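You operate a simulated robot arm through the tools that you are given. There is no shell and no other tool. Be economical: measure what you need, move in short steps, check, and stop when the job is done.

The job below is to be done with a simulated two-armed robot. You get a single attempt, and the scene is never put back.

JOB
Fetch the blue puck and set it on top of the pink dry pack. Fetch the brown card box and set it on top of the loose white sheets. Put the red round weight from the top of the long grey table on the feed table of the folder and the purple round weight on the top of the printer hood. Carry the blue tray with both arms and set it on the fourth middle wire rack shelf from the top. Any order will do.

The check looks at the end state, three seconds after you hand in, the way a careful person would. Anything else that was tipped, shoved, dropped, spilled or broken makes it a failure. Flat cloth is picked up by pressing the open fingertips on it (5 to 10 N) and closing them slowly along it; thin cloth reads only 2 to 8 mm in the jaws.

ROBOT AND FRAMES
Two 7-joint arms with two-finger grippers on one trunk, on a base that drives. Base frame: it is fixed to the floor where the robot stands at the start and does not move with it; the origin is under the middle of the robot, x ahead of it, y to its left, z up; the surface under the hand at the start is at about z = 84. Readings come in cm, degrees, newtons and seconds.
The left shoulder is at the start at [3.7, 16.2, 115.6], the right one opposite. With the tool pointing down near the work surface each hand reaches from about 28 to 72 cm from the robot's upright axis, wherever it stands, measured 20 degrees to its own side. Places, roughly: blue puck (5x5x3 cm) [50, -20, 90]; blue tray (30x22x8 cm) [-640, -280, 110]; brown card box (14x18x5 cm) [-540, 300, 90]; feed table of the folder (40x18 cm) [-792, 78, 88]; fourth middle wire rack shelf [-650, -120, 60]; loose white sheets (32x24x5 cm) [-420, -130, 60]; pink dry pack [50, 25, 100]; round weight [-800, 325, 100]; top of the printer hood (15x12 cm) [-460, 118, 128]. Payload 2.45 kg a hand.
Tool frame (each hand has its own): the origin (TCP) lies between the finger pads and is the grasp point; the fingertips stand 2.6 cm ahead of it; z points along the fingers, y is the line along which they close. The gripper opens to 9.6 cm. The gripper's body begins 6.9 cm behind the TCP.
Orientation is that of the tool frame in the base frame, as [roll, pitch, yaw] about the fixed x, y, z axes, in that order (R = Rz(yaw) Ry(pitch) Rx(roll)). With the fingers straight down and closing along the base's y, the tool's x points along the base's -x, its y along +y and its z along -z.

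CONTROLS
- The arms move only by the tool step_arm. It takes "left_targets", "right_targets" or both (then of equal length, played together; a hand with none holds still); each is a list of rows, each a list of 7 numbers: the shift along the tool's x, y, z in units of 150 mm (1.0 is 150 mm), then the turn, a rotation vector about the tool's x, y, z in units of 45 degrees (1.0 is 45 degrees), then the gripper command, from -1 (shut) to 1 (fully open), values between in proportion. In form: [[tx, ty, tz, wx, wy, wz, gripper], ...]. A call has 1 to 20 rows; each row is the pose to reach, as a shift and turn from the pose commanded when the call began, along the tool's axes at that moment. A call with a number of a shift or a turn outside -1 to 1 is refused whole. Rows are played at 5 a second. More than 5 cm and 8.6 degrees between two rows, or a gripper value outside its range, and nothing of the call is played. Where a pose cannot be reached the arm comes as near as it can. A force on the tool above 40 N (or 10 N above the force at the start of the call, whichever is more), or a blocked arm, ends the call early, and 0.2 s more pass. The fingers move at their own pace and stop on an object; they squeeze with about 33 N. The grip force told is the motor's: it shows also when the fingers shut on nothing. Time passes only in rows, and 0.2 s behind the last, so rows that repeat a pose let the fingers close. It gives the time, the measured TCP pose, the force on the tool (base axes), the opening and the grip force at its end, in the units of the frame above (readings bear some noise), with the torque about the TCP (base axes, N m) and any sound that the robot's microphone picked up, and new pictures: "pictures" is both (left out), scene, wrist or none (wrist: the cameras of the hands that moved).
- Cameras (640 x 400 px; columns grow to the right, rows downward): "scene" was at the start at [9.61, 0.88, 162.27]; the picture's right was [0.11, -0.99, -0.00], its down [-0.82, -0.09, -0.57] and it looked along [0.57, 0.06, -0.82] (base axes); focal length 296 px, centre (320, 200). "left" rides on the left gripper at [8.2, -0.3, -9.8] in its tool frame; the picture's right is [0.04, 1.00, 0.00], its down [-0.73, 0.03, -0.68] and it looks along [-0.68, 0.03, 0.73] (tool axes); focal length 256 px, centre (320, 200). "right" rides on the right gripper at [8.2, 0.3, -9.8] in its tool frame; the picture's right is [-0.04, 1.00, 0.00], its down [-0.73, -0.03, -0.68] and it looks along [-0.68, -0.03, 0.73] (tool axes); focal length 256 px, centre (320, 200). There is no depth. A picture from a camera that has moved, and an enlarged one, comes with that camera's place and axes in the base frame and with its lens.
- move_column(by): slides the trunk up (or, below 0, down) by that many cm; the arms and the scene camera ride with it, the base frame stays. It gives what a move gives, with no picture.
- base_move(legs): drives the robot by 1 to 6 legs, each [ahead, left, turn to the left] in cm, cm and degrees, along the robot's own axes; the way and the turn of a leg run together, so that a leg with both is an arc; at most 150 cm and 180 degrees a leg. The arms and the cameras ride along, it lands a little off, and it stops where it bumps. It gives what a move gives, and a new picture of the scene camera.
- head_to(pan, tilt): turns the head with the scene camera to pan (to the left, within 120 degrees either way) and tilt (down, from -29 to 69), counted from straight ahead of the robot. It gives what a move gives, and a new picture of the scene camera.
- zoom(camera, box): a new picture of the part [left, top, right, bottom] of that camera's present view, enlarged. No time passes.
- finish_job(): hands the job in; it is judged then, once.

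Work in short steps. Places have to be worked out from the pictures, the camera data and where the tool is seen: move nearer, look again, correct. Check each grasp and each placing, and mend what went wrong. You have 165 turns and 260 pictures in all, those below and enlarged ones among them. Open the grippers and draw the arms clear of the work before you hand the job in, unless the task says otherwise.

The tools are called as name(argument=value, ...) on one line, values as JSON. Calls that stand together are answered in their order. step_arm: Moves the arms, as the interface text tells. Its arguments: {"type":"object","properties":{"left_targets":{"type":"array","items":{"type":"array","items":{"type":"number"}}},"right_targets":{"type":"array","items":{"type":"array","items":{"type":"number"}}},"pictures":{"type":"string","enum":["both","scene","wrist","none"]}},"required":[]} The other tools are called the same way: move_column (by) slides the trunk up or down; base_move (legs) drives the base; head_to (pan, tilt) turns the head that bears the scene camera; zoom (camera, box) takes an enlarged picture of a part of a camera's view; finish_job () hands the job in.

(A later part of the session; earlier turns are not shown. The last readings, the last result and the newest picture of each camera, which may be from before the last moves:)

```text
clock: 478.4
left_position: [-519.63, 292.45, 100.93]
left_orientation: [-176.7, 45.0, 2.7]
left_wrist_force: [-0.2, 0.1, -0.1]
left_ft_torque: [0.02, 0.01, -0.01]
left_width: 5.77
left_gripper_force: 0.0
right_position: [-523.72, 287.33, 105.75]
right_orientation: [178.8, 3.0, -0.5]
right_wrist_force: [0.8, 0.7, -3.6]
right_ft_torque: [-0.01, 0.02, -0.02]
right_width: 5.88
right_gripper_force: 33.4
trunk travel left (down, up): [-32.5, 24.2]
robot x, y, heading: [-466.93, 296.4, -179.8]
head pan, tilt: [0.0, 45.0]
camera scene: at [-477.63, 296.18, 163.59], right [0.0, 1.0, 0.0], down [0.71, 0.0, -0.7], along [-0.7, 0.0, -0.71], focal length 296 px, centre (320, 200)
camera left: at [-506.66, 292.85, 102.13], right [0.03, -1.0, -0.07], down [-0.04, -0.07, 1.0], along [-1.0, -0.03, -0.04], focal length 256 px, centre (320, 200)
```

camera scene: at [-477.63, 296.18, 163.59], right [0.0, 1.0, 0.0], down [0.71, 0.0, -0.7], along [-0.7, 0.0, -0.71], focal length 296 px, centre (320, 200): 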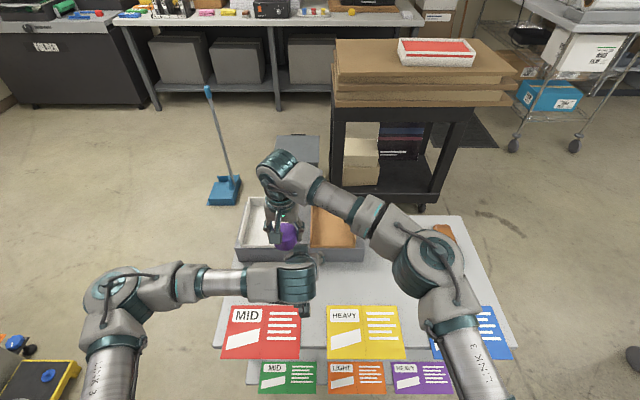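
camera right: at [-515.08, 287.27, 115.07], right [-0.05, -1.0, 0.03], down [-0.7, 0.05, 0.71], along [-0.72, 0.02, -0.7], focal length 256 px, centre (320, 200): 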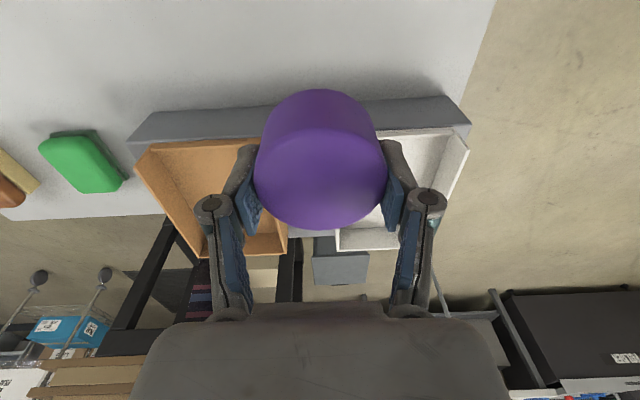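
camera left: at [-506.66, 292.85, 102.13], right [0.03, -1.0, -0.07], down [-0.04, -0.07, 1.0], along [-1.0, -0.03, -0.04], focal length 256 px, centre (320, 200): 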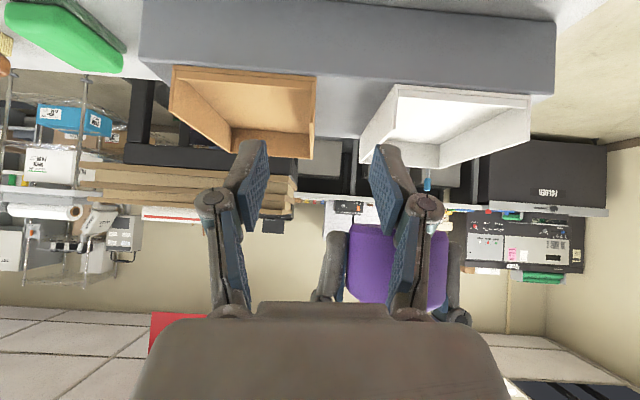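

Close call; I now lift the right hand straight up and swing it to the right.

step_arm(right_targets=[[-0.03, 0, -0.2, 0, 0, 0, -1], [-0.03, 0, -0.45, 0, 0, 0, -1], [-0.03, -0.1, -0.7, 0, 0, 0, -1], [0.05, -0.35, -0.75, 0, 0, 0, -1], [0.2, -0.6, -0.75, 0, 0, 0, -1], [0.4, -0.8, -0.75, 0, 0, 0, -1], [0.6, -1.0, -0.75, 0, 0, 0, -1], [0.8, -1.0, -0.75, 0, 0, 0, -1]], pictures="wrist")

zoom(camera="left", box=[120, 0, 560, 220])

```text
clock: 480.1
left_position: [-519.36, 292.55, 101.0]
left_orientation: [-176.8, 45.1, 2.6]
left_wrist_force: [0.7, -0.8, 0.1]
left_ft_torque: [0.0, -0.04, -0.01]
left_width: 5.77
left_gripper_force: 0.1
right_position: [-510.75, 302.59, 115.98]
right_orientation: [178.7, 3.0, -0.3]
right_wrist_force: [-0.5, 0.0, -3.4]
right_ft_torque: [0.03, 0.03, -0.05]
right_width: 5.84
right_gripper_force: 32.8
trunk travel left (down, up): [-32.5, 24.2]
robot x, y, heading: [-467.03, 296.24, -179.7]
head pan, tilt: [0.0, 45.0]
camera right: at [-502.17, 302.44, 125.22], right [-0.05, -1.0, 0.03], down [-0.7, 0.05, 0.72], along [-0.72, 0.01, -0.7], focal length 256 px, centre (320, 200)
```

right: 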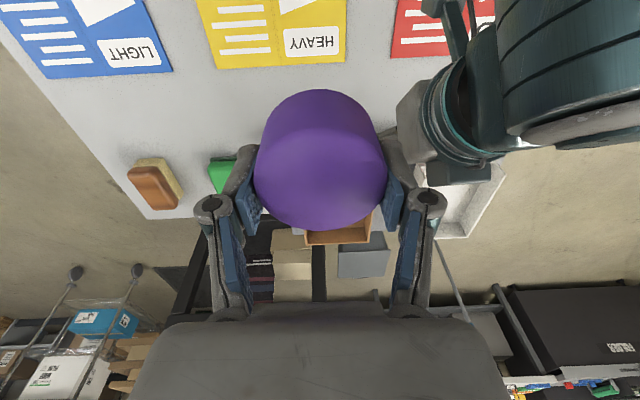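

```text
1.45 times, centred on (340, 110) of left
camera zoom: at [-506.59, 292.95, 102.16], right [0.03, -1.0, -0.07], down [-0.04, -0.07, 1.0], along [-1.0, -0.03, -0.04], focal length 372 px, centre (291, 331)
```

zoom: 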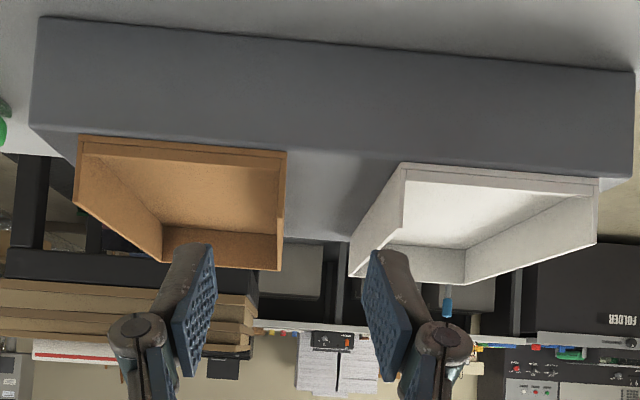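

Box left wall at y≈293.5, rim z≈88.5. I move forward above it first.

step_arm(left_targets=[[-0.06, -0.02, 0.1, 0, 0, 0, 0.2], [-0.16, -0.04, 0.26, 0, 0, 0, 0.2], [-0.27, -0.06, 0.44, 0, 0, 0, 0.2], [-0.38, -0.06, 0.62, 0, 0, 0, 0.2], [-0.48, -0.06, 0.8, 0, 0, 0, 0.2], [-0.566, -0.06, 0.94, 0, 0, 0, 0.2], [-0.566, -0.06, 0.94, 0, 0, 0, 0.2], [-0.566, -0.06, 0.94, 0, 0, 0, 0.2], [-0.566, -0.06, 0.94, 0, 0, 0, 0.2], [-0.566, -0.06, 0.94, 0, 0, 0, 0.2], [-0.566, -0.06, 0.94, 0, 0, 0, 0.2]], pictures="wrist")

```text
clock: 482.6
left_position: [-535.69, 293.52, 97.2]
left_orientation: [-176.7, 45.0, 2.6]
left_wrist_force: [-0.8, 0.3, 0.1]
left_ft_torque: [0.0, -0.02, 0.02]
left_width: 5.74
left_gripper_force: 0.1
right_position: [-510.93, 302.59, 115.92]
right_orientation: [178.6, 2.9, -0.5]
right_wrist_force: [-0.3, -0.1, -4.2]
right_ft_torque: [0.01, 0.05, 0.02]
right_width: 5.88
right_gripper_force: 33.3
trunk travel left (down, up): [-32.5, 24.2]
robot x, y, heading: [-467.0, 296.21, -180.1]
head pan, tilt: [0.0, 45.0]
camera left: at [-522.76, 293.92, 98.25], right [0.03, -1.0, -0.07], down [-0.04, -0.07, 1.0], along [-1.0, -0.03, -0.04], focal length 256 px, centre (320, 200)
```

left: 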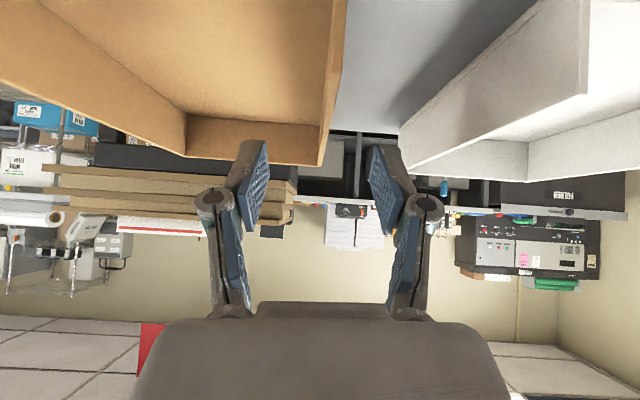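

Wall lies between the fingers; rim ≈92. I lower 6.5 cm and close.

step_arm(left_targets=[[0.05, 0.01, 0.08, 0, 0, 0, 0.2], [0.12, 0.02, 0.19, 0, 0, 0, 0.2], [0.19, 0.02, 0.3, 0, 0, 0, 0.2], [0.236, 0.02, 0.377, 0, 0, 0, 0.2], [0.236, 0.02, 0.377, 0, 0, 0, 0.2], [0.236, 0.02, 0.377, 0, 0, 0, -0.3], [0.236, 0.02, 0.377, 0, 0, 0, -1], [0.236, 0.02, 0.377, 0, 0, 0, -1], [0.236, 0.02, 0.377, 0, 0, 0, -1], [0.236, 0.02, 0.377, 0, 0, 0, -1]], pictures="wrist")

```text
clock: 483.7
left_position: [-537.35, 293.86, 91.96]
left_orientation: [-176.1, 46.3, 2.9]
left_wrist_force: [7.1, 0.5, 19.1]
left_ft_torque: [-0.05, 0.0, 0.04]
left_width: 6.78
left_gripper_force: 5.2
right_position: [-510.67, 302.72, 115.9]
right_orientation: [178.6, 2.9, -0.5]
right_wrist_force: [0.3, 0.3, -4.1]
right_ft_torque: [0.02, 0.0, 0.02]
right_width: 5.86
right_gripper_force: 33.3
trunk travel left (down, up): [-32.5, 24.2]
robot x, y, heading: [-466.9, 296.22, -179.8]
head pan, tilt: [0.0, 45.0]
stopped in row 5 (left hand): the force on the tool passed its limit at 44 N (the readings are from after the stop); the commanded pose is now the measured one
camera left: at [-524.51, 294.17, 92.85], right [0.03, -1.0, -0.08], down [-0.01, -0.08, 1.0], along [-1.0, -0.03, -0.02], focal length 256 px, centre (320, 200)
```

left: 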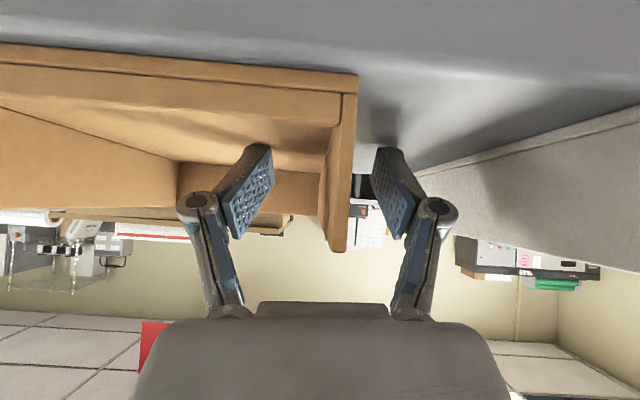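

Fingertips rest on the grey base with the wall between. I ease up 0.4 cm and close.

step_arm(left_targets=[[-0.02, 0, -0.02, 0, 0, 0, 0.2], [-0.02, 0, -0.02, 0, 0, 0, -0.4], [-0.02, 0, -0.02, 0, 0, 0, -1], [-0.02, 0, -0.02, 0, 0, 0, -1], [-0.02, 0, -0.02, 0, 0, 0, -1], [-0.02, 0, -0.02, 0, 0, 0, -1]], pictures="wrist")

```text
clock: 485.1
left_position: [-537.11, 293.33, 92.55]
left_orientation: [-176.1, 46.6, 3.1]
left_wrist_force: [1.7, -9.6, 35.5]
left_ft_torque: [-0.52, 0.4, -0.14]
left_width: 0.61
left_gripper_force: 32.6
right_position: [-510.31, 302.43, 116.25]
right_orientation: [178.7, 3.3, -0.5]
right_wrist_force: [-0.6, 0.3, -4.1]
right_ft_torque: [0.0, 0.04, 0.02]
right_width: 5.87
right_gripper_force: 32.9
trunk travel left (down, up): [-32.5, 24.2]
robot x, y, heading: [-467.07, 296.49, -179.8]
head pan, tilt: [0.0, 45.0]
camera left: at [-524.3, 293.76, 93.45], right [0.03, -1.0, -0.07], down [-0.01, -0.07, 1.0], along [-1.0, -0.03, -0.01], focal length 256 px, centre (320, 200)
```

left: 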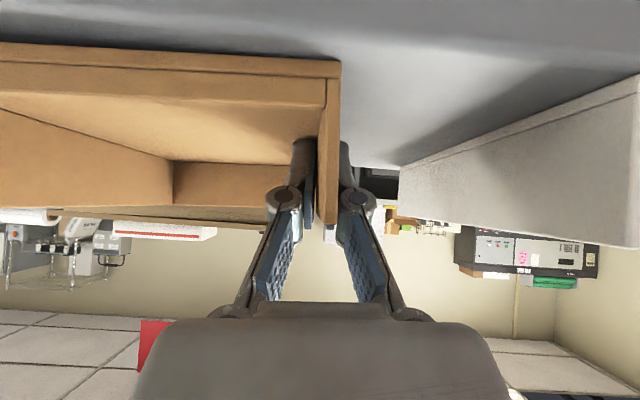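

Wall gripped. I lift 8 cm and check.

step_arm(left_targets=[[-0.03, 0, -0.03, 0, 0, 0, -1], [-0.1, 0, -0.1, 0, 0, 0, -1], [-0.2, 0, -0.2, 0, 0, 0, -1], [-0.3, 0, -0.3, 0, 0, 0, -1], [-0.38, 0, -0.38, 0, 0, 0, -1], [-0.38, 0, -0.38, 0, 0, 0, -1]], pictures="both")

```text
clock: 486.5
left_position: [-537.38, 293.26, 100.05]
left_orientation: [-176.3, 45.9, 3.0]
left_wrist_force: [0.1, -0.9, -2.9]
left_ft_torque: [-0.2, -0.12, -0.01]
left_width: 0.59
left_gripper_force: 33.1
right_position: [-510.63, 302.51, 115.94]
right_orientation: [178.6, 3.2, -0.4]
right_wrist_force: [-0.2, 1.2, -3.8]
right_ft_torque: [-0.01, 0.04, -0.02]
right_width: 5.87
right_gripper_force: 33.0
trunk travel left (down, up): [-32.5, 24.2]
robot x, y, heading: [-466.77, 296.41, -180.2]
head pan, tilt: [0.0, 45.0]
camera scene: at [-477.71, 296.45, 163.58], right [0.0, 1.0, 0.0], down [0.71, 0.0, -0.7], along [-0.7, 0.0, -0.71], focal length 296 px, centre (320, 200)
camera left: at [-524.42, 293.6, 101.07], right [0.03, -1.0, -0.07], down [-0.02, -0.07, 1.0], along [-1.0, -0.03, -0.02], focal length 256 px, centre (320, 200)
```

scene: 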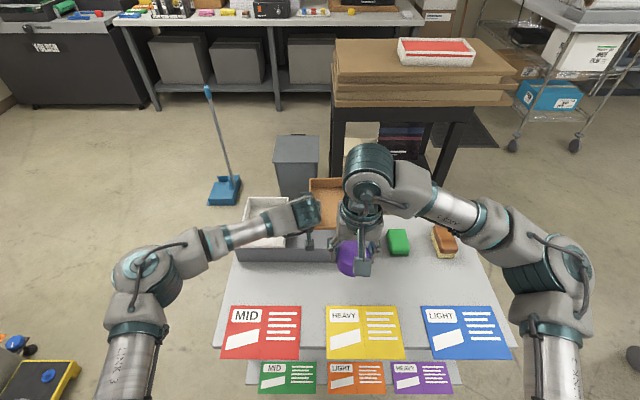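
left: 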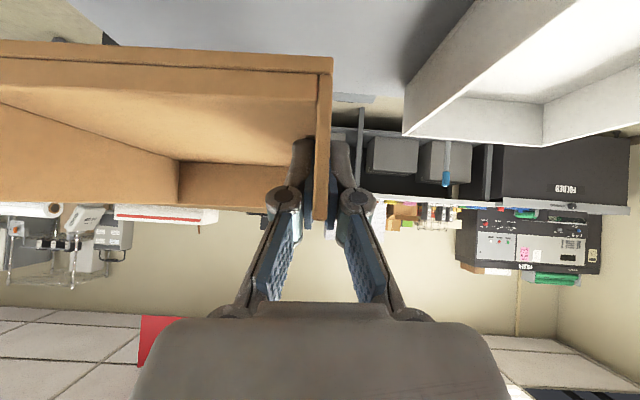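

Box is held level. I draw it back 20 cm and move the right hand aside.

step_arm(left_targets=[[0.1, 0, -0.1, 0, 0, 0, -1], [0.25, 0, -0.25, 0, 0, 0, -1], [0.42, 0, -0.42, 0, 0, 0, -1], [0.6, 0, -0.6, 0, 0, 0, -1], [0.78, 0, -0.78, 0, 0, 0, -1], [0.9, 0, -0.9, 0, 0, 0, -1], [0.94, 0, -0.94, 0, 0, 0, -1]], right_targets=[[0, -0.15, -0.05, 0, 0, 0, -1], [0, -0.35, -0.1, 0, 0, 0, -1], [0, -0.55, -0.15, 0, 0, 0, -1], [0.05, -0.75, -0.2, 0, 0, 0, -1], [0.1, -0.9, -0.2, 0, 0, 0, -1], [0.1, -1.0, -0.2, 0, 0, 0, -1], [0.1, -1.0, -0.2, 0, 0, 0, -1]], pictures="none")

base_move(legs=[[-58, 0, 0], [0, 75, 0], [-25, 50, 0]])

```text
clock: 488.1
left_position: [-517.13, 293.23, 99.46]
left_orientation: [-176.2, 46.0, 2.8]
left_wrist_force: [-0.1, 0.6, -2.5]
left_ft_torque: [-0.16, -0.09, -0.01]
left_width: 0.61
left_gripper_force: 32.9
right_position: [-508.92, 317.69, 118.61]
right_orientation: [178.5, 3.1, -0.6]
right_wrist_force: [-1.7, -0.6, -3.6]
right_ft_torque: [0.01, 0.03, 0.0]
right_width: 5.86
right_gripper_force: 32.7
trunk travel left (down, up): [-32.5, 24.2]
robot x, y, heading: [-467.34, 296.3, -179.7]
head pan, tilt: [0.0, 45.0]
```

```text
clock: 497.9
left_position: [-433.14, 166.41, 99.52]
left_orientation: [-176.4, 45.9, 3.8]
left_wrist_force: [0.7, 0.2, -2.6]
left_ft_torque: [-0.2, -0.11, 0.01]
left_width: 0.6
left_gripper_force: 32.6
right_position: [-425.28, 191.03, 118.5]
right_orientation: [178.5, 3.1, 0.7]
right_wrist_force: [-0.4, 0.8, -3.0]
right_ft_torque: [-0.02, 0.02, 0.01]
right_width: 5.85
right_gripper_force: 32.8
trunk travel left (down, up): [-32.5, 24.2]
robot x, y, heading: [-382.79, 170.22, -178.8]
head pan, tilt: [0.0, 45.0]
camera scene: at [-393.63, 171.94, 163.57], right [-0.02, 1.0, -0.01], down [0.71, 0.01, -0.7], along [-0.7, -0.02, -0.71], focal length 296 px, centre (320, 200)
```

scene: 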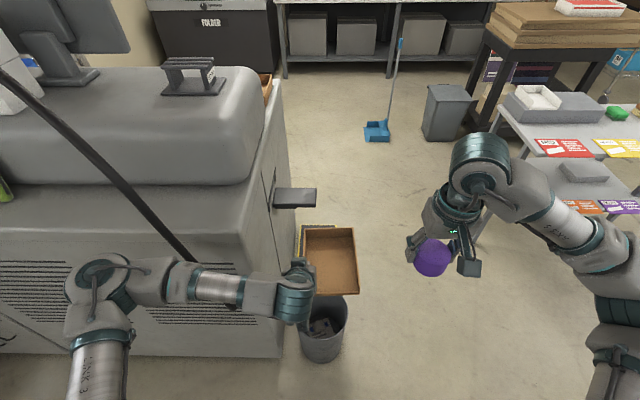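

Very stable. I'll deliver the box first: drive around the tube bin to the cart's front.

base_move(legs=[[-60, 60, -1.2], [-5, 50, 0], [-58, 30, 0], [0, 75, 0], [0, 75, 0]])

head_to(pan=0, tilt=30)

```text
clock: 515.4
left_position: [-308.48, -118.6, 100.02]
left_orientation: [-177.5, 46.4, 2.6]
left_wrist_force: [0.3, 1.4, -2.7]
left_ft_torque: [-0.23, -0.05, 0.02]
left_width: 0.6
left_gripper_force: 32.3
right_position: [-300.33, -93.87, 118.41]
right_orientation: [177.7, 3.4, 0.0]
right_wrist_force: [-0.4, 1.4, -3.0]
right_ft_torque: [-0.1, 0.01, 0.02]
right_width: 5.88
right_gripper_force: 32.5
trunk travel left (down, up): [-32.5, 24.2]
robot x, y, heading: [-258.66, -116.57, -179.0]
head pan, tilt: [0.0, 45.0]
camera scene: at [-269.1, -114.75, 163.59], right [-0.02, 1.0, -0.01], down [0.71, 0.0, -0.7], along [-0.7, -0.02, -0.71], focal length 296 px, centre (320, 200)
```

scene: 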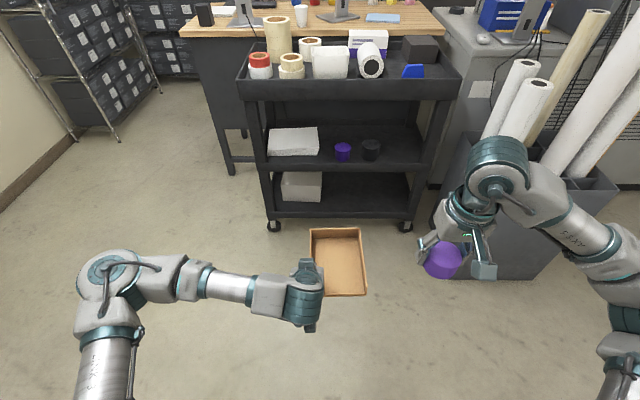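

```text
clock: 516.2
left_position: [-308.13, -120.34, 100.08]
left_orientation: [-175.8, 46.5, 3.8]
left_wrist_force: [-0.4, -0.3, -3.3]
left_ft_torque: [-0.14, -0.11, -0.04]
left_width: 0.6
left_gripper_force: 33.1
right_position: [-299.96, -96.01, 119.06]
right_orientation: [178.9, 3.5, 0.2]
right_wrist_force: [-0.4, 0.1, -3.8]
right_ft_torque: [0.05, 0.05, 0.0]
right_width: 5.88
right_gripper_force: 33.2
trunk travel left (down, up): [-32.5, 24.2]
robot x, y, heading: [-258.74, -116.41, -179.3]
head pan, tilt: [0.0, 30.0]
camera scene: at [-270.15, -120.17, 165.78], right [-0.02, 1.0, 0.02], down [0.5, 0.03, -0.86], along [-0.86, 0.0, -0.51], focal length 296 px, centre (320, 200)
```

scene: 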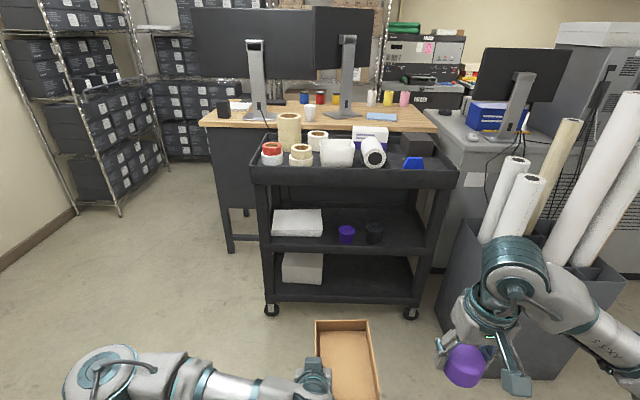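

I have the cart geometry: sheets top ≈[-415,-132.5, 66], opening z 63–96. I approach to x≈-319, y≈-135.5, raise the right hand, and lower the trunk.

step_arm(right_targets=[[0, 0, -0.2, 0, 0, 0, -1], [0, -0.1, -0.45, 0, 0, 0, -1], [0.05, -0.2, -0.7, 0, 0, 0, -1], [0.1, -0.3, -0.9, 0, 0, 0, -1]], pictures="none")

base_move(legs=[[60, 19, -0.7]])

move_column(by=-26)

```text
clock: 517.4
left_position: [-307.73, -113.96, 100.26]
left_orientation: [179.8, 46.8, 0.3]
left_wrist_force: [1.4, 3.2, -3.3]
left_ft_torque: [-0.28, -0.04, 0.08]
left_width: 0.59
left_gripper_force: 32.6
right_position: [-297.52, -83.34, 130.87]
right_orientation: [175.6, 3.3, -0.7]
right_wrist_force: [-0.4, 3.0, -3.5]
right_ft_torque: [-0.14, 0.04, 0.0]
right_width: 5.87
right_gripper_force: 32.9
trunk travel left (down, up): [-32.5, 24.2]
robot x, y, heading: [-258.96, -115.73, -179.0]
head pan, tilt: [0.0, 30.0]
stopped in row 4 (right hand): the arm was blocked; the commanded pose is now the measured one
```

```text
clock: 520.9
left_position: [-367.37, -131.86, 100.31]
left_orientation: [179.8, 46.9, -0.8]
left_wrist_force: [1.8, 3.6, -2.7]
left_ft_torque: [-0.25, -0.07, 0.03]
left_width: 0.59
left_gripper_force: 32.8
right_position: [-356.41, -101.47, 130.96]
right_orientation: [175.5, 3.5, -1.8]
right_wrist_force: [-0.2, 2.2, -2.3]
right_ft_torque: [-0.11, -0.02, -0.01]
right_width: 5.88
right_gripper_force: 32.7
trunk travel left (down, up): [-32.5, 24.2]
robot x, y, heading: [-318.65, -134.01, 179.6]
head pan, tilt: [0.0, 30.0]
camera scene: at [-329.51, -130.37, 165.82], right [0.01, 1.0, -0.02], down [0.5, -0.02, -0.86], along [-0.86, -0.01, -0.5], focal length 296 px, centre (320, 200)
```

scene: 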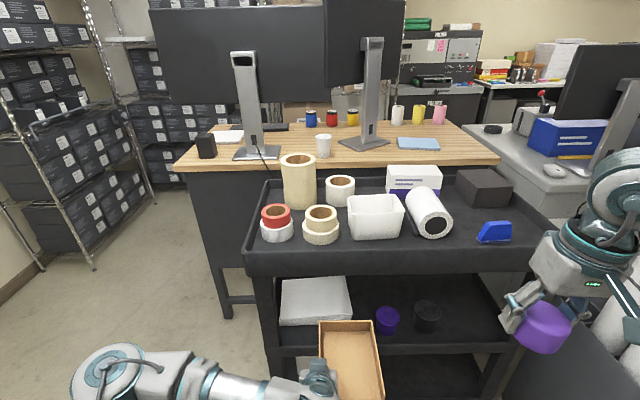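

```text
clock: 523.6
left_position: [-367.12, -131.56, 74.58]
left_orientation: [179.9, 47.2, -1.1]
left_wrist_force: [1.1, 2.7, -2.8]
left_ft_torque: [-0.32, -0.12, 0.05]
left_width: 0.61
left_gripper_force: 32.1
right_position: [-361.78, -101.2, 99.16]
right_orientation: [175.5, -6.5, -1.8]
right_wrist_force: [0.9, 3.1, -4.1]
right_ft_torque: [-0.12, 0.01, -0.04]
right_width: 5.86
right_gripper_force: 33.1
trunk travel left (down, up): [-6.5, 50.2]
robot x, y, heading: [-318.51, -133.82, 180.0]
head pan, tilt: [0.0, 30.0]
```

I look at the scene now.

head_to(pan=15, tilt=45)

```text
clock: 524.4
left_position: [-367.08, -131.65, 74.61]
left_orientation: [180.0, 47.1, -1.0]
left_wrist_force: [0.3, 1.2, -2.2]
left_ft_torque: [-0.21, -0.09, 0.06]
left_width: 0.62
left_gripper_force: 32.6
right_position: [-361.89, -101.31, 98.98]
right_orientation: [175.6, -6.8, -1.8]
right_wrist_force: [0.7, 2.3, -3.3]
right_ft_torque: [-0.15, 0.04, -0.02]
right_width: 5.89
right_gripper_force: 32.9
trunk travel left (down, up): [-6.5, 50.2]
robot x, y, heading: [-318.63, -133.47, 179.8]
head pan, tilt: [15.0, 45.0]
camera scene: at [-352.33, -131.99, 134.19], right [-0.25, 0.97, -0.03], down [0.69, 0.16, -0.71], along [-0.68, -0.2, -0.71], focal length 296 px, centre (320, 200)
```

scene: 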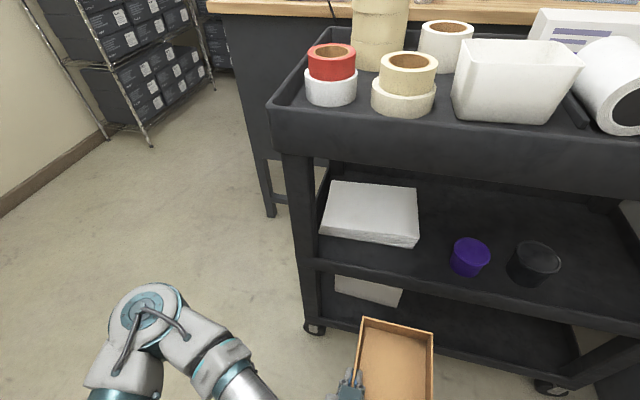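

The sheets span x −407…−429, y −148…−121. I go 10 cm left and 24 cm forward with the base, pulling the right hand back first.

step_arm(right_targets=[[0.1, -0.05, 0, 0, 0, 0, -1], [0.25, -0.1, -0.05, 0, 0, 0, -1], [0.4, -0.15, -0.1, 0, 0, 0, -1], [0.5, -0.2, -0.1, 0, 0, 0, -1]], left_targets=[[0.04, 0, 0.04, 0, 0, 0, -1], [0.08, 0, 0.08, 0, 0, 0, -1], [0.12, 0, 0.12, 0, 0, 0, -1], [0.12, 0, 0.12, 0, 0, 0, -1]], pictures="none")

base_move(legs=[[24, 9.5, 0]])

head_to(pan=20, tilt=60)

```text
clock: 525.4
left_position: [-367.02, -134.79, 72.04]
left_orientation: [-177.7, 47.1, 1.1]
left_wrist_force: [-0.5, -0.5, -2.5]
left_ft_torque: [-0.17, -0.11, 0.0]
left_width: 0.59
left_gripper_force: 32.1
right_position: [-356.2, -106.03, 98.58]
right_orientation: [177.3, -6.4, -1.6]
right_wrist_force: [0.5, -0.8, -2.9]
right_ft_torque: [0.04, 0.02, -0.02]
right_width: 5.87
right_gripper_force: 33.0
right hand out of reach, approached as far as the arm can: row 1, 2, 3, 4
trunk travel left (down, up): [-6.5, 50.2]
robot x, y, heading: [-318.41, -134.49, 179.8]
head pan, tilt: [15.0, 45.0]
```

```text
clock: 527.2
left_position: [-391.45, -143.72, 72.04]
left_orientation: [-177.9, 46.9, 0.7]
left_wrist_force: [-0.1, -0.5, -3.8]
left_ft_torque: [-0.22, -0.14, 0.02]
left_width: 0.61
left_gripper_force: 32.6
right_position: [-380.48, -114.81, 98.44]
right_orientation: [177.2, -6.5, -1.6]
right_wrist_force: [-0.8, 0.5, -2.7]
right_ft_torque: [0.01, 0.01, -0.03]
right_width: 5.87
right_gripper_force: 32.7
trunk travel left (down, up): [-6.5, 50.2]
robot x, y, heading: [-342.66, -143.41, 179.8]
head pan, tilt: [15.0, 45.0]
camera scene: at [-376.56, -146.23, 134.16], right [-0.25, 0.97, 0.0], down [0.69, 0.18, -0.7], along [-0.68, -0.18, -0.71], focal length 296 px, centre (320, 200)
```

scene: 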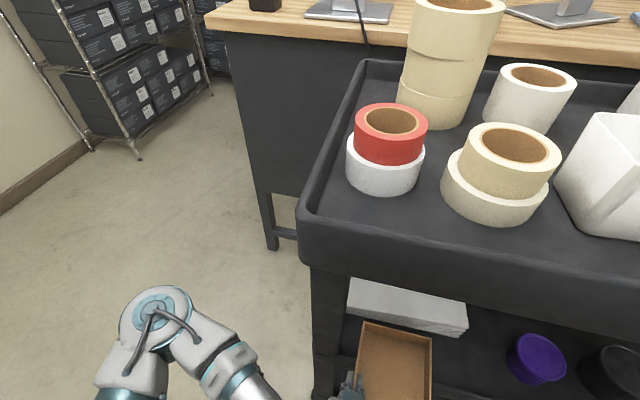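

```text
clock: 528.0
left_position: [-391.11, -143.55, 72.16]
left_orientation: [-178.1, 47.4, 0.6]
left_wrist_force: [-0.7, -0.9, -3.6]
left_ft_torque: [-0.18, -0.14, -0.02]
left_width: 0.59
left_gripper_force: 32.6
right_position: [-379.91, -114.66, 98.48]
right_orientation: [177.2, -6.2, -1.6]
right_wrist_force: [1.1, -1.2, -3.4]
right_ft_torque: [0.01, 0.02, -0.02]
right_width: 5.85
right_gripper_force: 33.3
trunk travel left (down, up): [-6.5, 50.2]
robot x, y, heading: [-342.17, -143.86, 179.9]
head pan, tilt: [20.0, 60.0]
camera scene: at [-374.86, -146.38, 132.26], right [-0.34, 0.94, 0.0], down [0.82, 0.29, -0.49], along [-0.47, -0.16, -0.87], focal length 296 px, centre (320, 200)
```

scene: 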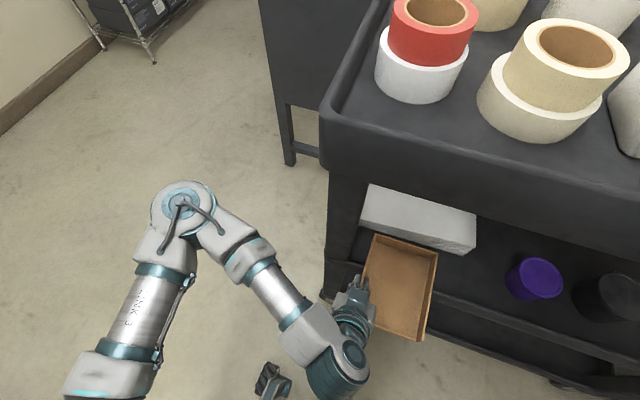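

The cart's left post is at y≈-150…-147, so I shift the hand right to y≈-138 and go 11 cm forward.

step_arm(left_targets=[[0, -0.1, 0, 0, 0, 0, -1], [0, -0.24, 0, 0, 0, 0, -1], [0, -0.37, 0, 0, 0, 0, -1], [-0.1, -0.37, 0.107, 0, 0, 0, -1], [-0.22, -0.37, 0.235, 0, 0, 0, -1], [-0.35, -0.37, 0.375, 0, 0, 0, -1], [-0.45, -0.37, 0.48, 0, 0, 0, -1], [-0.5, -0.37, 0.535, 0, 0, 0, -1], [-0.5, -0.37, 0.535, 0, 0, 0, -1], [-0.5, -0.37, 0.535, 0, 0, 0, -1], [-0.5, -0.37, 0.535, 0, 0, 0, -1]], pictures="scene")

```text
clock: 530.4
left_position: [-401.86, -137.48, 72.47]
left_orientation: [-178.5, 47.4, 0.4]
left_wrist_force: [0.0, -0.6, -3.2]
left_ft_torque: [-0.18, -0.11, 0.04]
left_width: 0.62
left_gripper_force: 32.4
right_position: [-379.89, -114.16, 98.47]
right_orientation: [176.7, -6.3, -1.5]
right_wrist_force: [-0.5, -0.2, -3.7]
right_ft_torque: [-0.02, 0.03, 0.03]
right_width: 5.88
right_gripper_force: 32.8
trunk travel left (down, up): [-6.5, 50.2]
robot x, y, heading: [-342.62, -143.78, 179.6]
head pan, tilt: [20.0, 60.0]
camera scene: at [-374.93, -145.57, 132.25], right [-0.34, 0.94, 0.0], down [0.82, 0.29, -0.49], along [-0.47, -0.17, -0.87], focal length 296 px, centre (320, 200)
```

scene: 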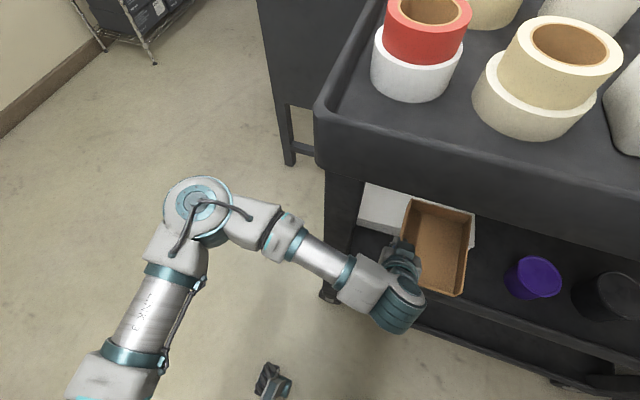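

Good. 11 cm further forward.

step_arm(left_targets=[[-0.08, 0, 0.085, 0, 0, 0, -1], [-0.18, 0, 0.19, 0, 0, 0, -1], [-0.3, 0, 0.32, 0, 0, 0, -1], [-0.42, 0, 0.45, 0, 0, 0, -1], [-0.5, 0, 0.54, 0, 0, 0, -1], [-0.5, 0, 0.54, 0, 0, 0, -1], [-0.5, 0, 0.54, 0, 0, 0, -1]], pictures="both")

```text
clock: 532.0
left_position: [-411.77, -137.19, 72.38]
left_orientation: [-178.7, 47.3, -0.5]
left_wrist_force: [0.5, -0.3, -2.6]
left_ft_torque: [-0.21, -0.15, 0.02]
left_width: 0.6
left_gripper_force: 32.7
right_position: [-379.18, -114.28, 98.76]
right_orientation: [176.8, -5.9, -1.6]
right_wrist_force: [0.1, -0.6, -4.0]
right_ft_torque: [-0.02, 0.04, -0.01]
right_width: 5.85
right_gripper_force: 33.1
trunk travel left (down, up): [-6.5, 50.2]
robot x, y, heading: [-342.56, -143.7, 179.6]
head pan, tilt: [20.0, 60.0]
camera scene: at [-373.46, -145.6, 132.52], right [-0.34, 0.94, 0.0], down [0.81, 0.29, -0.5], along [-0.47, -0.17, -0.86], focal length 296 px, centre (320, 200)
camera left: at [-398.92, -137.17, 73.14], right [0.0, -1.0, -0.04], down [0.0, -0.04, 1.0], along [-1.0, 0.0, 0.0], focal length 256 px, centre (320, 200)
```

scene: 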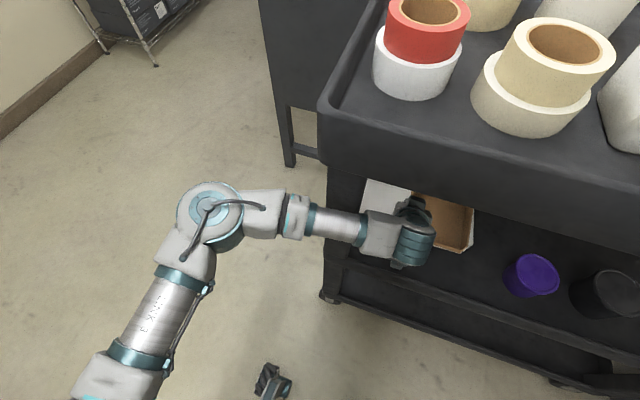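
left: 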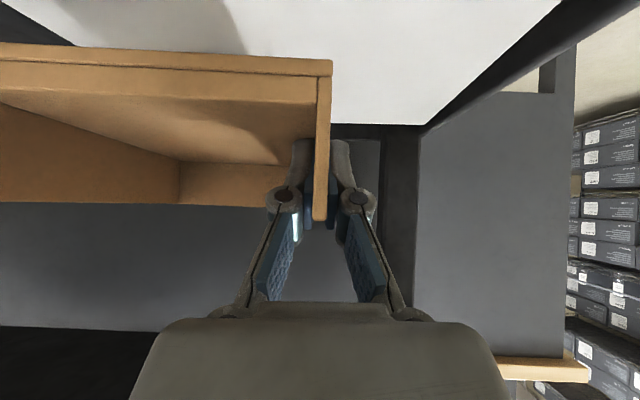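

Box is over the sheets (top ≈62). I lower 4 cm, push 4.5 cm deeper, then lower to contact.

step_arm(left_targets=[[0.07, 0, 0.066, 0, 0, 0, -1], [0.14, 0, 0.13, 0, 0, 0, -1], [0.2, 0, 0.19, 0, 0, 0, -1], [0.1, 0.02, 0.3, 0, 0, 0, -1], [0.0, 0.04, 0.41, 0, 0, 0, -1], [0.02, 0.04, 0.43, 0, 0, 0, -1], [0.04, 0.04, 0.45, 0, 0, 0, -1], [0.06, 0.04, 0.47, 0, 0, 0, -1], [0.08, 0.04, 0.49, 0, 0, 0, -1], [0.1, 0.04, 0.51, 0, 0, 0, -1], [0.12, 0.04, 0.53, 0, 0, 0, -1], [0.14, 0.04, 0.55, 0, 0, 0, -1], [0.16, 0.04, 0.57, 0, 0, 0, -1]], pictures="wrist")

```text
clock: 535.0
left_position: [-414.68, -134.42, 67.47]
left_orientation: [-176.2, 48.9, -2.3]
left_wrist_force: [-0.1, -0.3, -4.0]
left_ft_torque: [-0.19, -0.02, -0.04]
left_width: 0.6
left_gripper_force: 32.5
right_position: [-378.49, -114.92, 98.87]
right_orientation: [177.3, -5.9, -1.6]
right_wrist_force: [0.9, 0.7, -3.4]
right_ft_torque: [-0.03, 0.14, 0.0]
right_width: 5.9
right_gripper_force: 32.9
trunk travel left (down, up): [-6.5, 50.2]
robot x, y, heading: [-341.84, -143.55, 179.6]
head pan, tilt: [20.0, 60.0]
stopped in row 13 (left hand): the arm was blocked; the commanded pose is now the measured one
camera left: at [-401.85, -135.17, 67.88], right [-0.06, -1.0, -0.07], down [0.02, -0.07, 1.0], along [-1.0, 0.06, 0.03], focal length 256 px, centre (320, 200)
```

left: 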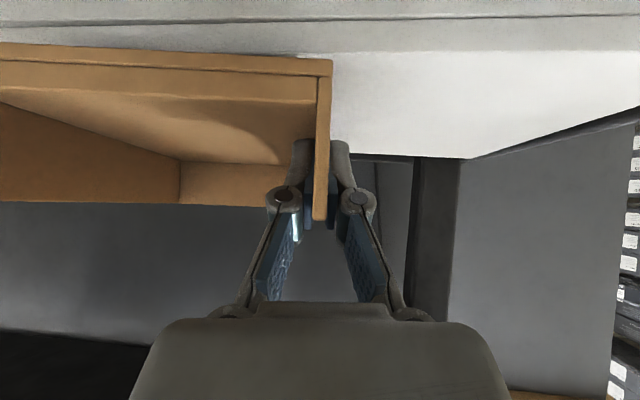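

Something blocks — likely the forearm on the cart's left post or the hand camera on the lip. I back the box out, re-centre the base 22 cm to the right so the forearm points straight in, and retry.

step_arm(left_targets=[[-0.1, 0, -0.1, 0, 0, 0, -1], [-0.16, 0, -0.16, 0, 0, 0, -1], [-0.02, 0, -0.33, 0, 0, 0, -1], [0.14, 0, -0.5, 0, 0, 0, -1], [0.3, 0, -0.67, 0, 0, 0, -1], [0.46, 0, -0.84, 0, 0, 0, -1], [0.6, 0, -1.0, 0, 0, 0, -1]], pictures="none")

step_arm(left_targets=[[0.1, 0, -0.1, 0, 0, 0, -1], [0.25, 0, -0.26, 0, 0, 0, -1], [0.42, 0, -0.44, 0, 0, 0, -1], [0.58, 0, -0.6, 0, 0, 0, -1], [0.58, 0, -0.6, 0, 0, 0, -1]], pictures="none")

base_move(legs=[[0, -22, 0]])

```text
clock: 536.6
left_position: [-400.32, -136.06, 68.42]
left_orientation: [-177.7, 47.0, -1.1]
left_wrist_force: [0.3, 1.0, -3.6]
left_ft_torque: [-0.26, -0.06, 0.03]
left_width: 0.61
left_gripper_force: 32.6
right_position: [-380.8, -113.57, 97.74]
right_orientation: [176.7, -7.1, -1.7]
right_wrist_force: [0.3, 1.4, -2.7]
right_ft_torque: [-0.06, 0.03, 0.02]
right_width: 5.86
right_gripper_force: 33.0
trunk travel left (down, up): [-6.5, 50.2]
robot x, y, heading: [-342.45, -142.95, 179.8]
head pan, tilt: [20.0, 60.0]
```

```text
clock: 537.8
left_position: [-387.65, -139.06, 68.23]
left_orientation: [-176.0, 47.0, 0.2]
left_wrist_force: [-0.1, -0.4, -3.8]
left_ft_torque: [-0.2, -0.12, 0.01]
left_width: 0.61
left_gripper_force: 32.5
right_position: [-380.83, -116.19, 98.39]
right_orientation: [178.0, -7.0, -1.6]
right_wrist_force: [0.1, -0.2, -3.8]
right_ft_torque: [0.0, 0.03, 0.0]
right_width: 5.88
right_gripper_force: 33.0
trunk travel left (down, up): [-6.5, 50.2]
robot x, y, heading: [-342.67, -143.65, 179.6]
head pan, tilt: [20.0, 60.0]
```

```text
clock: 539.5
left_position: [-387.61, -116.06, 68.15]
left_orientation: [-176.0, 47.0, 0.0]
left_wrist_force: [0.2, -0.7, -2.5]
left_ft_torque: [-0.21, -0.12, 0.01]
left_width: 0.6
left_gripper_force: 32.8
right_position: [-380.6, -93.29, 98.35]
right_orientation: [178.1, -7.1, -2.0]
right_wrist_force: [0.5, 0.7, -3.4]
right_ft_torque: [0.01, -0.01, -0.01]
right_width: 5.86
right_gripper_force: 33.0
trunk travel left (down, up): [-6.5, 50.2]
robot x, y, heading: [-342.3, -120.82, 179.5]
head pan, tilt: [20.0, 60.0]
camera scene: at [-374.29, -123.92, 132.24], right [-0.33, 0.94, 0.01], down [0.82, 0.29, -0.49], along [-0.47, -0.16, -0.87], focal length 296 px, centre (320, 200)
```

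scene: 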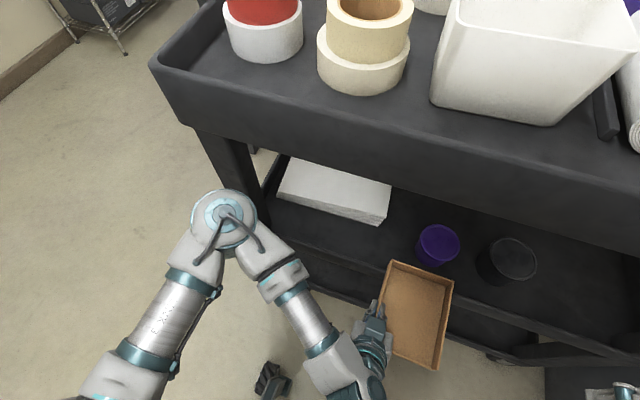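

Now I move the hand 15 cm left and 4 cm up, then the base 8 cm forward.

step_arm(left_targets=[[-0.06, 0.05, -0.06, 0, 0, 0, -1], [-0.13, 0.15, -0.12, 0, 0, 0, -1], [-0.2, 0.3, -0.18, 0, 0, 0, -1], [-0.2, 0.48, -0.18, 0, 0, 0, -1], [-0.2, 0.66, -0.18, 0, 0, 0, -1], [-0.2, 0.84, -0.18, 0, 0, 0, -1], [-0.2, 1.0, -0.18, 0, 0, 0, -1]], pictures="none")

step_arm(left_targets=[[0, 0.1, 0, 0, 0, 0, -1], [0, 0.25, 0, 0, 0, 0, -1], [0, 0.4, 0, 0, 0, 0, -1], [-0.06, 0.4, 0.06, 0, 0, 0, -1], [-0.18, 0.4, 0.19, 0, 0, 0, -1], [-0.32, 0.4, 0.34, 0, 0, 0, -1], [-0.46, 0.4, 0.49, 0, 0, 0, -1], [-0.54, 0.4, 0.58, 0, 0, 0, -1], [-0.54, 0.4, 0.58, 0, 0, 0, -1]], pictures="scene")

```text
clock: 541.1
left_position: [-390.72, -129.66, 71.35]
left_orientation: [-176.4, 47.2, -0.3]
left_wrist_force: [-0.3, 0.6, -2.1]
left_ft_torque: [-0.2, -0.06, -0.04]
left_width: 0.61
left_gripper_force: 32.7
left hand out of reach, approached as far as the arm can: row 6, 7
right_position: [-380.09, -93.1, 98.6]
right_orientation: [177.8, -6.6, -1.9]
right_wrist_force: [-0.6, -0.4, -3.4]
right_ft_torque: [0.05, 0.02, 0.03]
right_width: 5.88
right_gripper_force: 33.5
trunk travel left (down, up): [-6.5, 50.2]
robot x, y, heading: [-342.08, -121.29, 179.3]
head pan, tilt: [20.0, 60.0]
```

```text
clock: 543.1
left_position: [-402.92, -134.34, 71.3]
left_orientation: [-176.7, 47.3, -0.7]
left_wrist_force: [0.4, -0.5, -2.1]
left_ft_torque: [-0.2, -0.08, 0.0]
left_width: 0.59
left_gripper_force: 32.5
left hand out of reach, approached as far as the arm can: row 1, 2, 3, 4
right_position: [-380.12, -92.38, 98.22]
right_orientation: [177.5, -6.7, -1.9]
right_wrist_force: [-1.1, -1.1, -3.4]
right_ft_torque: [-0.02, 0.03, 0.05]
right_width: 5.87
right_gripper_force: 32.6
trunk travel left (down, up): [-6.5, 50.2]
robot x, y, heading: [-342.38, -121.03, 179.4]
head pan, tilt: [20.0, 60.0]
camera scene: at [-374.31, -122.55, 132.26], right [-0.33, 0.94, 0.0], down [0.82, 0.29, -0.5], along [-0.47, -0.17, -0.87], focal length 296 px, centre (320, 200)
```

scene: 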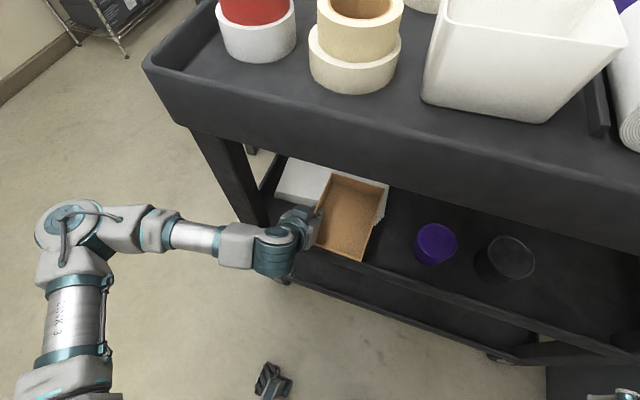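

The arm is too folded (shoulders lean forward with the trunk low). I back the base 18 cm and extend the arm instead so the forearm points straight.

base_move(legs=[[-18, 0, 0]])

step_arm(left_targets=[[-0.06, 0.02, 0.06, 0, 0, 0, -1], [-0.18, 0.05, 0.19, 0, 0, 0, -1], [-0.32, 0.1, 0.34, 0, 0, 0, -1], [-0.46, 0.15, 0.49, 0, 0, 0, -1], [-0.6, 0.2, 0.64, 0, 0, 0, -1], [-0.74, 0.25, 0.79, 0, 0, 0, -1], [-0.84, 0.25, 0.9, 0, 0, 0, -1], [-0.88, 0.25, 0.94, 0, 0, 0, -1], [-0.88, 0.25, 0.94, 0, 0, 0, -1]], pictures="scene")

```text
clock: 544.6
left_position: [-384.97, -134.4, 71.34]
left_orientation: [-176.7, 47.4, -0.8]
left_wrist_force: [0.4, 0.5, -2.9]
left_ft_torque: [-0.19, -0.09, -0.05]
left_width: 0.59
left_gripper_force: 33.0
right_position: [-361.8, -92.56, 98.34]
right_orientation: [177.6, -6.6, -2.1]
right_wrist_force: [0.1, 0.1, -2.5]
right_ft_torque: [0.03, 0.04, 0.01]
right_width: 5.89
right_gripper_force: 32.9
trunk travel left (down, up): [-6.5, 50.2]
robot x, y, heading: [-324.7, -121.25, 179.2]
head pan, tilt: [20.0, 60.0]
camera scene: at [-356.24, -122.79, 132.27], right [-0.33, 0.94, 0.0], down [0.82, 0.28, -0.5], along [-0.47, -0.17, -0.87], focal length 296 px, centre (320, 200)
```

scene: 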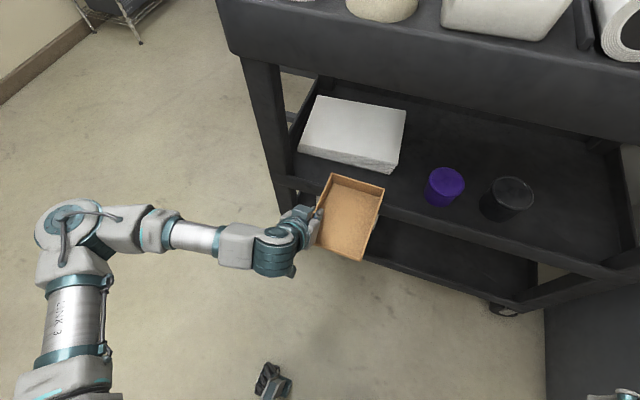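

```text
clock: 546.6
left_position: [-404.1, -136.98, 71.78]
left_orientation: [-176.6, 47.5, -1.0]
left_wrist_force: [-0.4, 0.0, -3.5]
left_ft_torque: [-0.22, -0.15, 0.02]
left_width: 0.61
left_gripper_force: 32.5
right_position: [-361.46, -92.65, 98.57]
right_orientation: [177.5, -6.5, -2.0]
right_wrist_force: [0.1, -0.3, -3.1]
right_ft_torque: [-0.01, 0.03, -0.01]
right_width: 5.89
right_gripper_force: 33.0
trunk travel left (down, up): [-6.5, 50.2]
robot x, y, heading: [-324.21, -121.16, 179.4]
head pan, tilt: [20.0, 60.0]
camera scene: at [-356.43, -122.79, 132.23], right [-0.33, 0.94, 0.0], down [0.82, 0.28, -0.49], along [-0.47, -0.17, -0.87], focal length 296 px, centre (320, 200)
```

scene: 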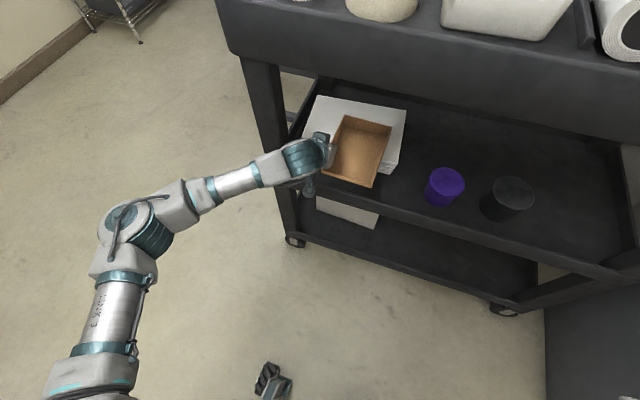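

Much better geometry. I go 14 cm deeper.

step_arm(left_targets=[[-0.06, 0, 0.064, 0, 0, 0, -1], [-0.16, 0, 0.17, 0, 0, 0, -1], [-0.28, 0, 0.3, 0, 0, 0, -1], [-0.4, 0, 0.43, 0, 0, 0, -1], [-0.52, 0, 0.557, 0, 0, 0, -1], [-0.6, 0, 0.643, 0, 0, 0, -1], [-0.635, 0, 0.68, 0, 0, 0, -1], [-0.635, 0, 0.68, 0, 0, 0, -1]], pictures="both")

```text
clock: 548.4
left_position: [-417.03, -136.13, 71.81]
left_orientation: [-176.6, 47.5, -0.9]
left_wrist_force: [0.7, -0.4, -3.3]
left_ft_torque: [-0.22, -0.1, -0.02]
left_width: 0.6
left_gripper_force: 32.6
left hand out of reach, approached as far as the arm can: row 6, 7, 8
right_position: [-361.45, -92.67, 98.72]
right_orientation: [177.6, -6.4, -2.1]
right_wrist_force: [-0.5, 0.4, -3.4]
right_ft_torque: [0.01, 0.0, 0.01]
right_width: 5.88
right_gripper_force: 32.8
trunk travel left (down, up): [-6.5, 50.2]
robot x, y, heading: [-324.31, -121.32, 179.0]
head pan, tilt: [20.0, 60.0]
camera scene: at [-356.51, -122.85, 132.21], right [-0.33, 0.94, 0.0], down [0.82, 0.28, -0.49], along [-0.47, -0.16, -0.87], focal length 296 px, centre (320, 200)
camera left: at [-404.07, -136.55, 72.52], right [-0.03, -1.0, -0.07], down [0.0, -0.07, 1.0], along [-1.0, 0.03, 0.0], focal length 256 px, centre (320, 200)
```

scene: 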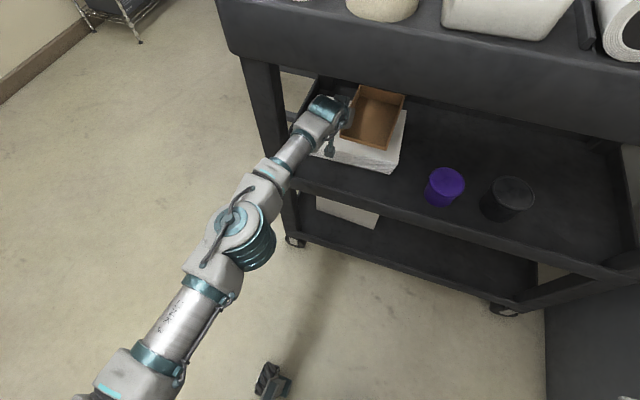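
left: 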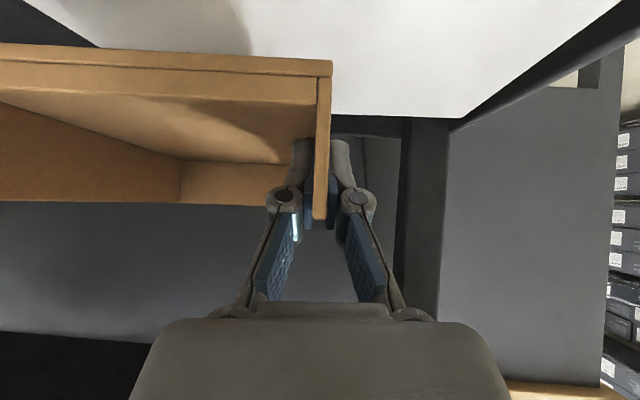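

Fully over the sheets. I lower until contact.

step_arm(left_targets=[[0.04, 0, 0.03, 0, 0, 0, -1], [0.08, 0, 0.065, 0, 0, 0, -1], [0.12, 0, 0.1, 0, 0, 0, -1], [0.15, 0, 0.13, 0, 0, 0, -1], [0.18, 0, 0.16, 0, 0, 0, -1], [0.21, 0, 0.19, 0, 0, 0, -1], [0.24, 0, 0.22, 0, 0, 0, -1], [0.27, 0, 0.25, 0, 0, 0, -1], [0.3, 0, 0.28, 0, 0, 0, -1], [0.33, 0, 0.31, 0, 0, 0, -1], [0.36, 0, 0.34, 0, 0, 0, -1], [0.39, 0, 0.37, 0, 0, 0, -1]], pictures="wrist")

```text
clock: 551.0
left_position: [-416.2, -135.73, 65.86]
left_orientation: [-176.7, 47.7, -0.9]
left_wrist_force: [-3.9, -0.8, 6.0]
left_ft_torque: [-0.21, -0.4, -0.06]
left_width: 0.6
left_gripper_force: 33.0
left hand out of reach, approached as far as the arm can: row 5, 6, 7, 8, 9, 10, 11, 12
right_position: [-361.38, -92.53, 98.66]
right_orientation: [177.5, -6.3, -2.2]
right_wrist_force: [-0.6, 0.2, -3.5]
right_ft_torque: [0.03, 0.01, 0.0]
right_width: 5.89
right_gripper_force: 33.3
trunk travel left (down, up): [-6.5, 50.2]
robot x, y, heading: [-324.35, -121.12, 179.3]
head pan, tilt: [20.0, 60.0]
camera left: at [-403.36, -136.16, 66.6], right [-0.03, -1.0, -0.07], down [0.0, -0.07, 1.0], along [-1.0, 0.03, 0.01], focal length 256 px, centre (320, 200)
```

left: 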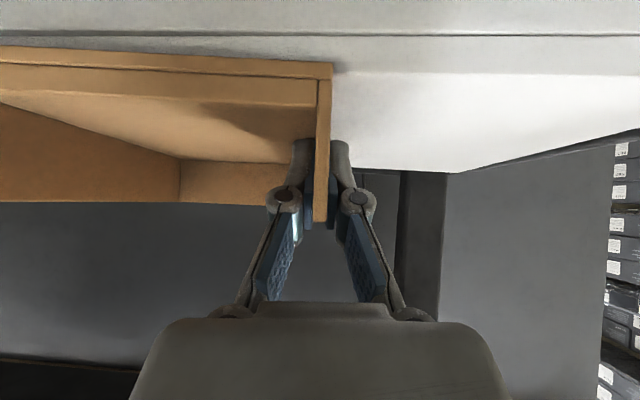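

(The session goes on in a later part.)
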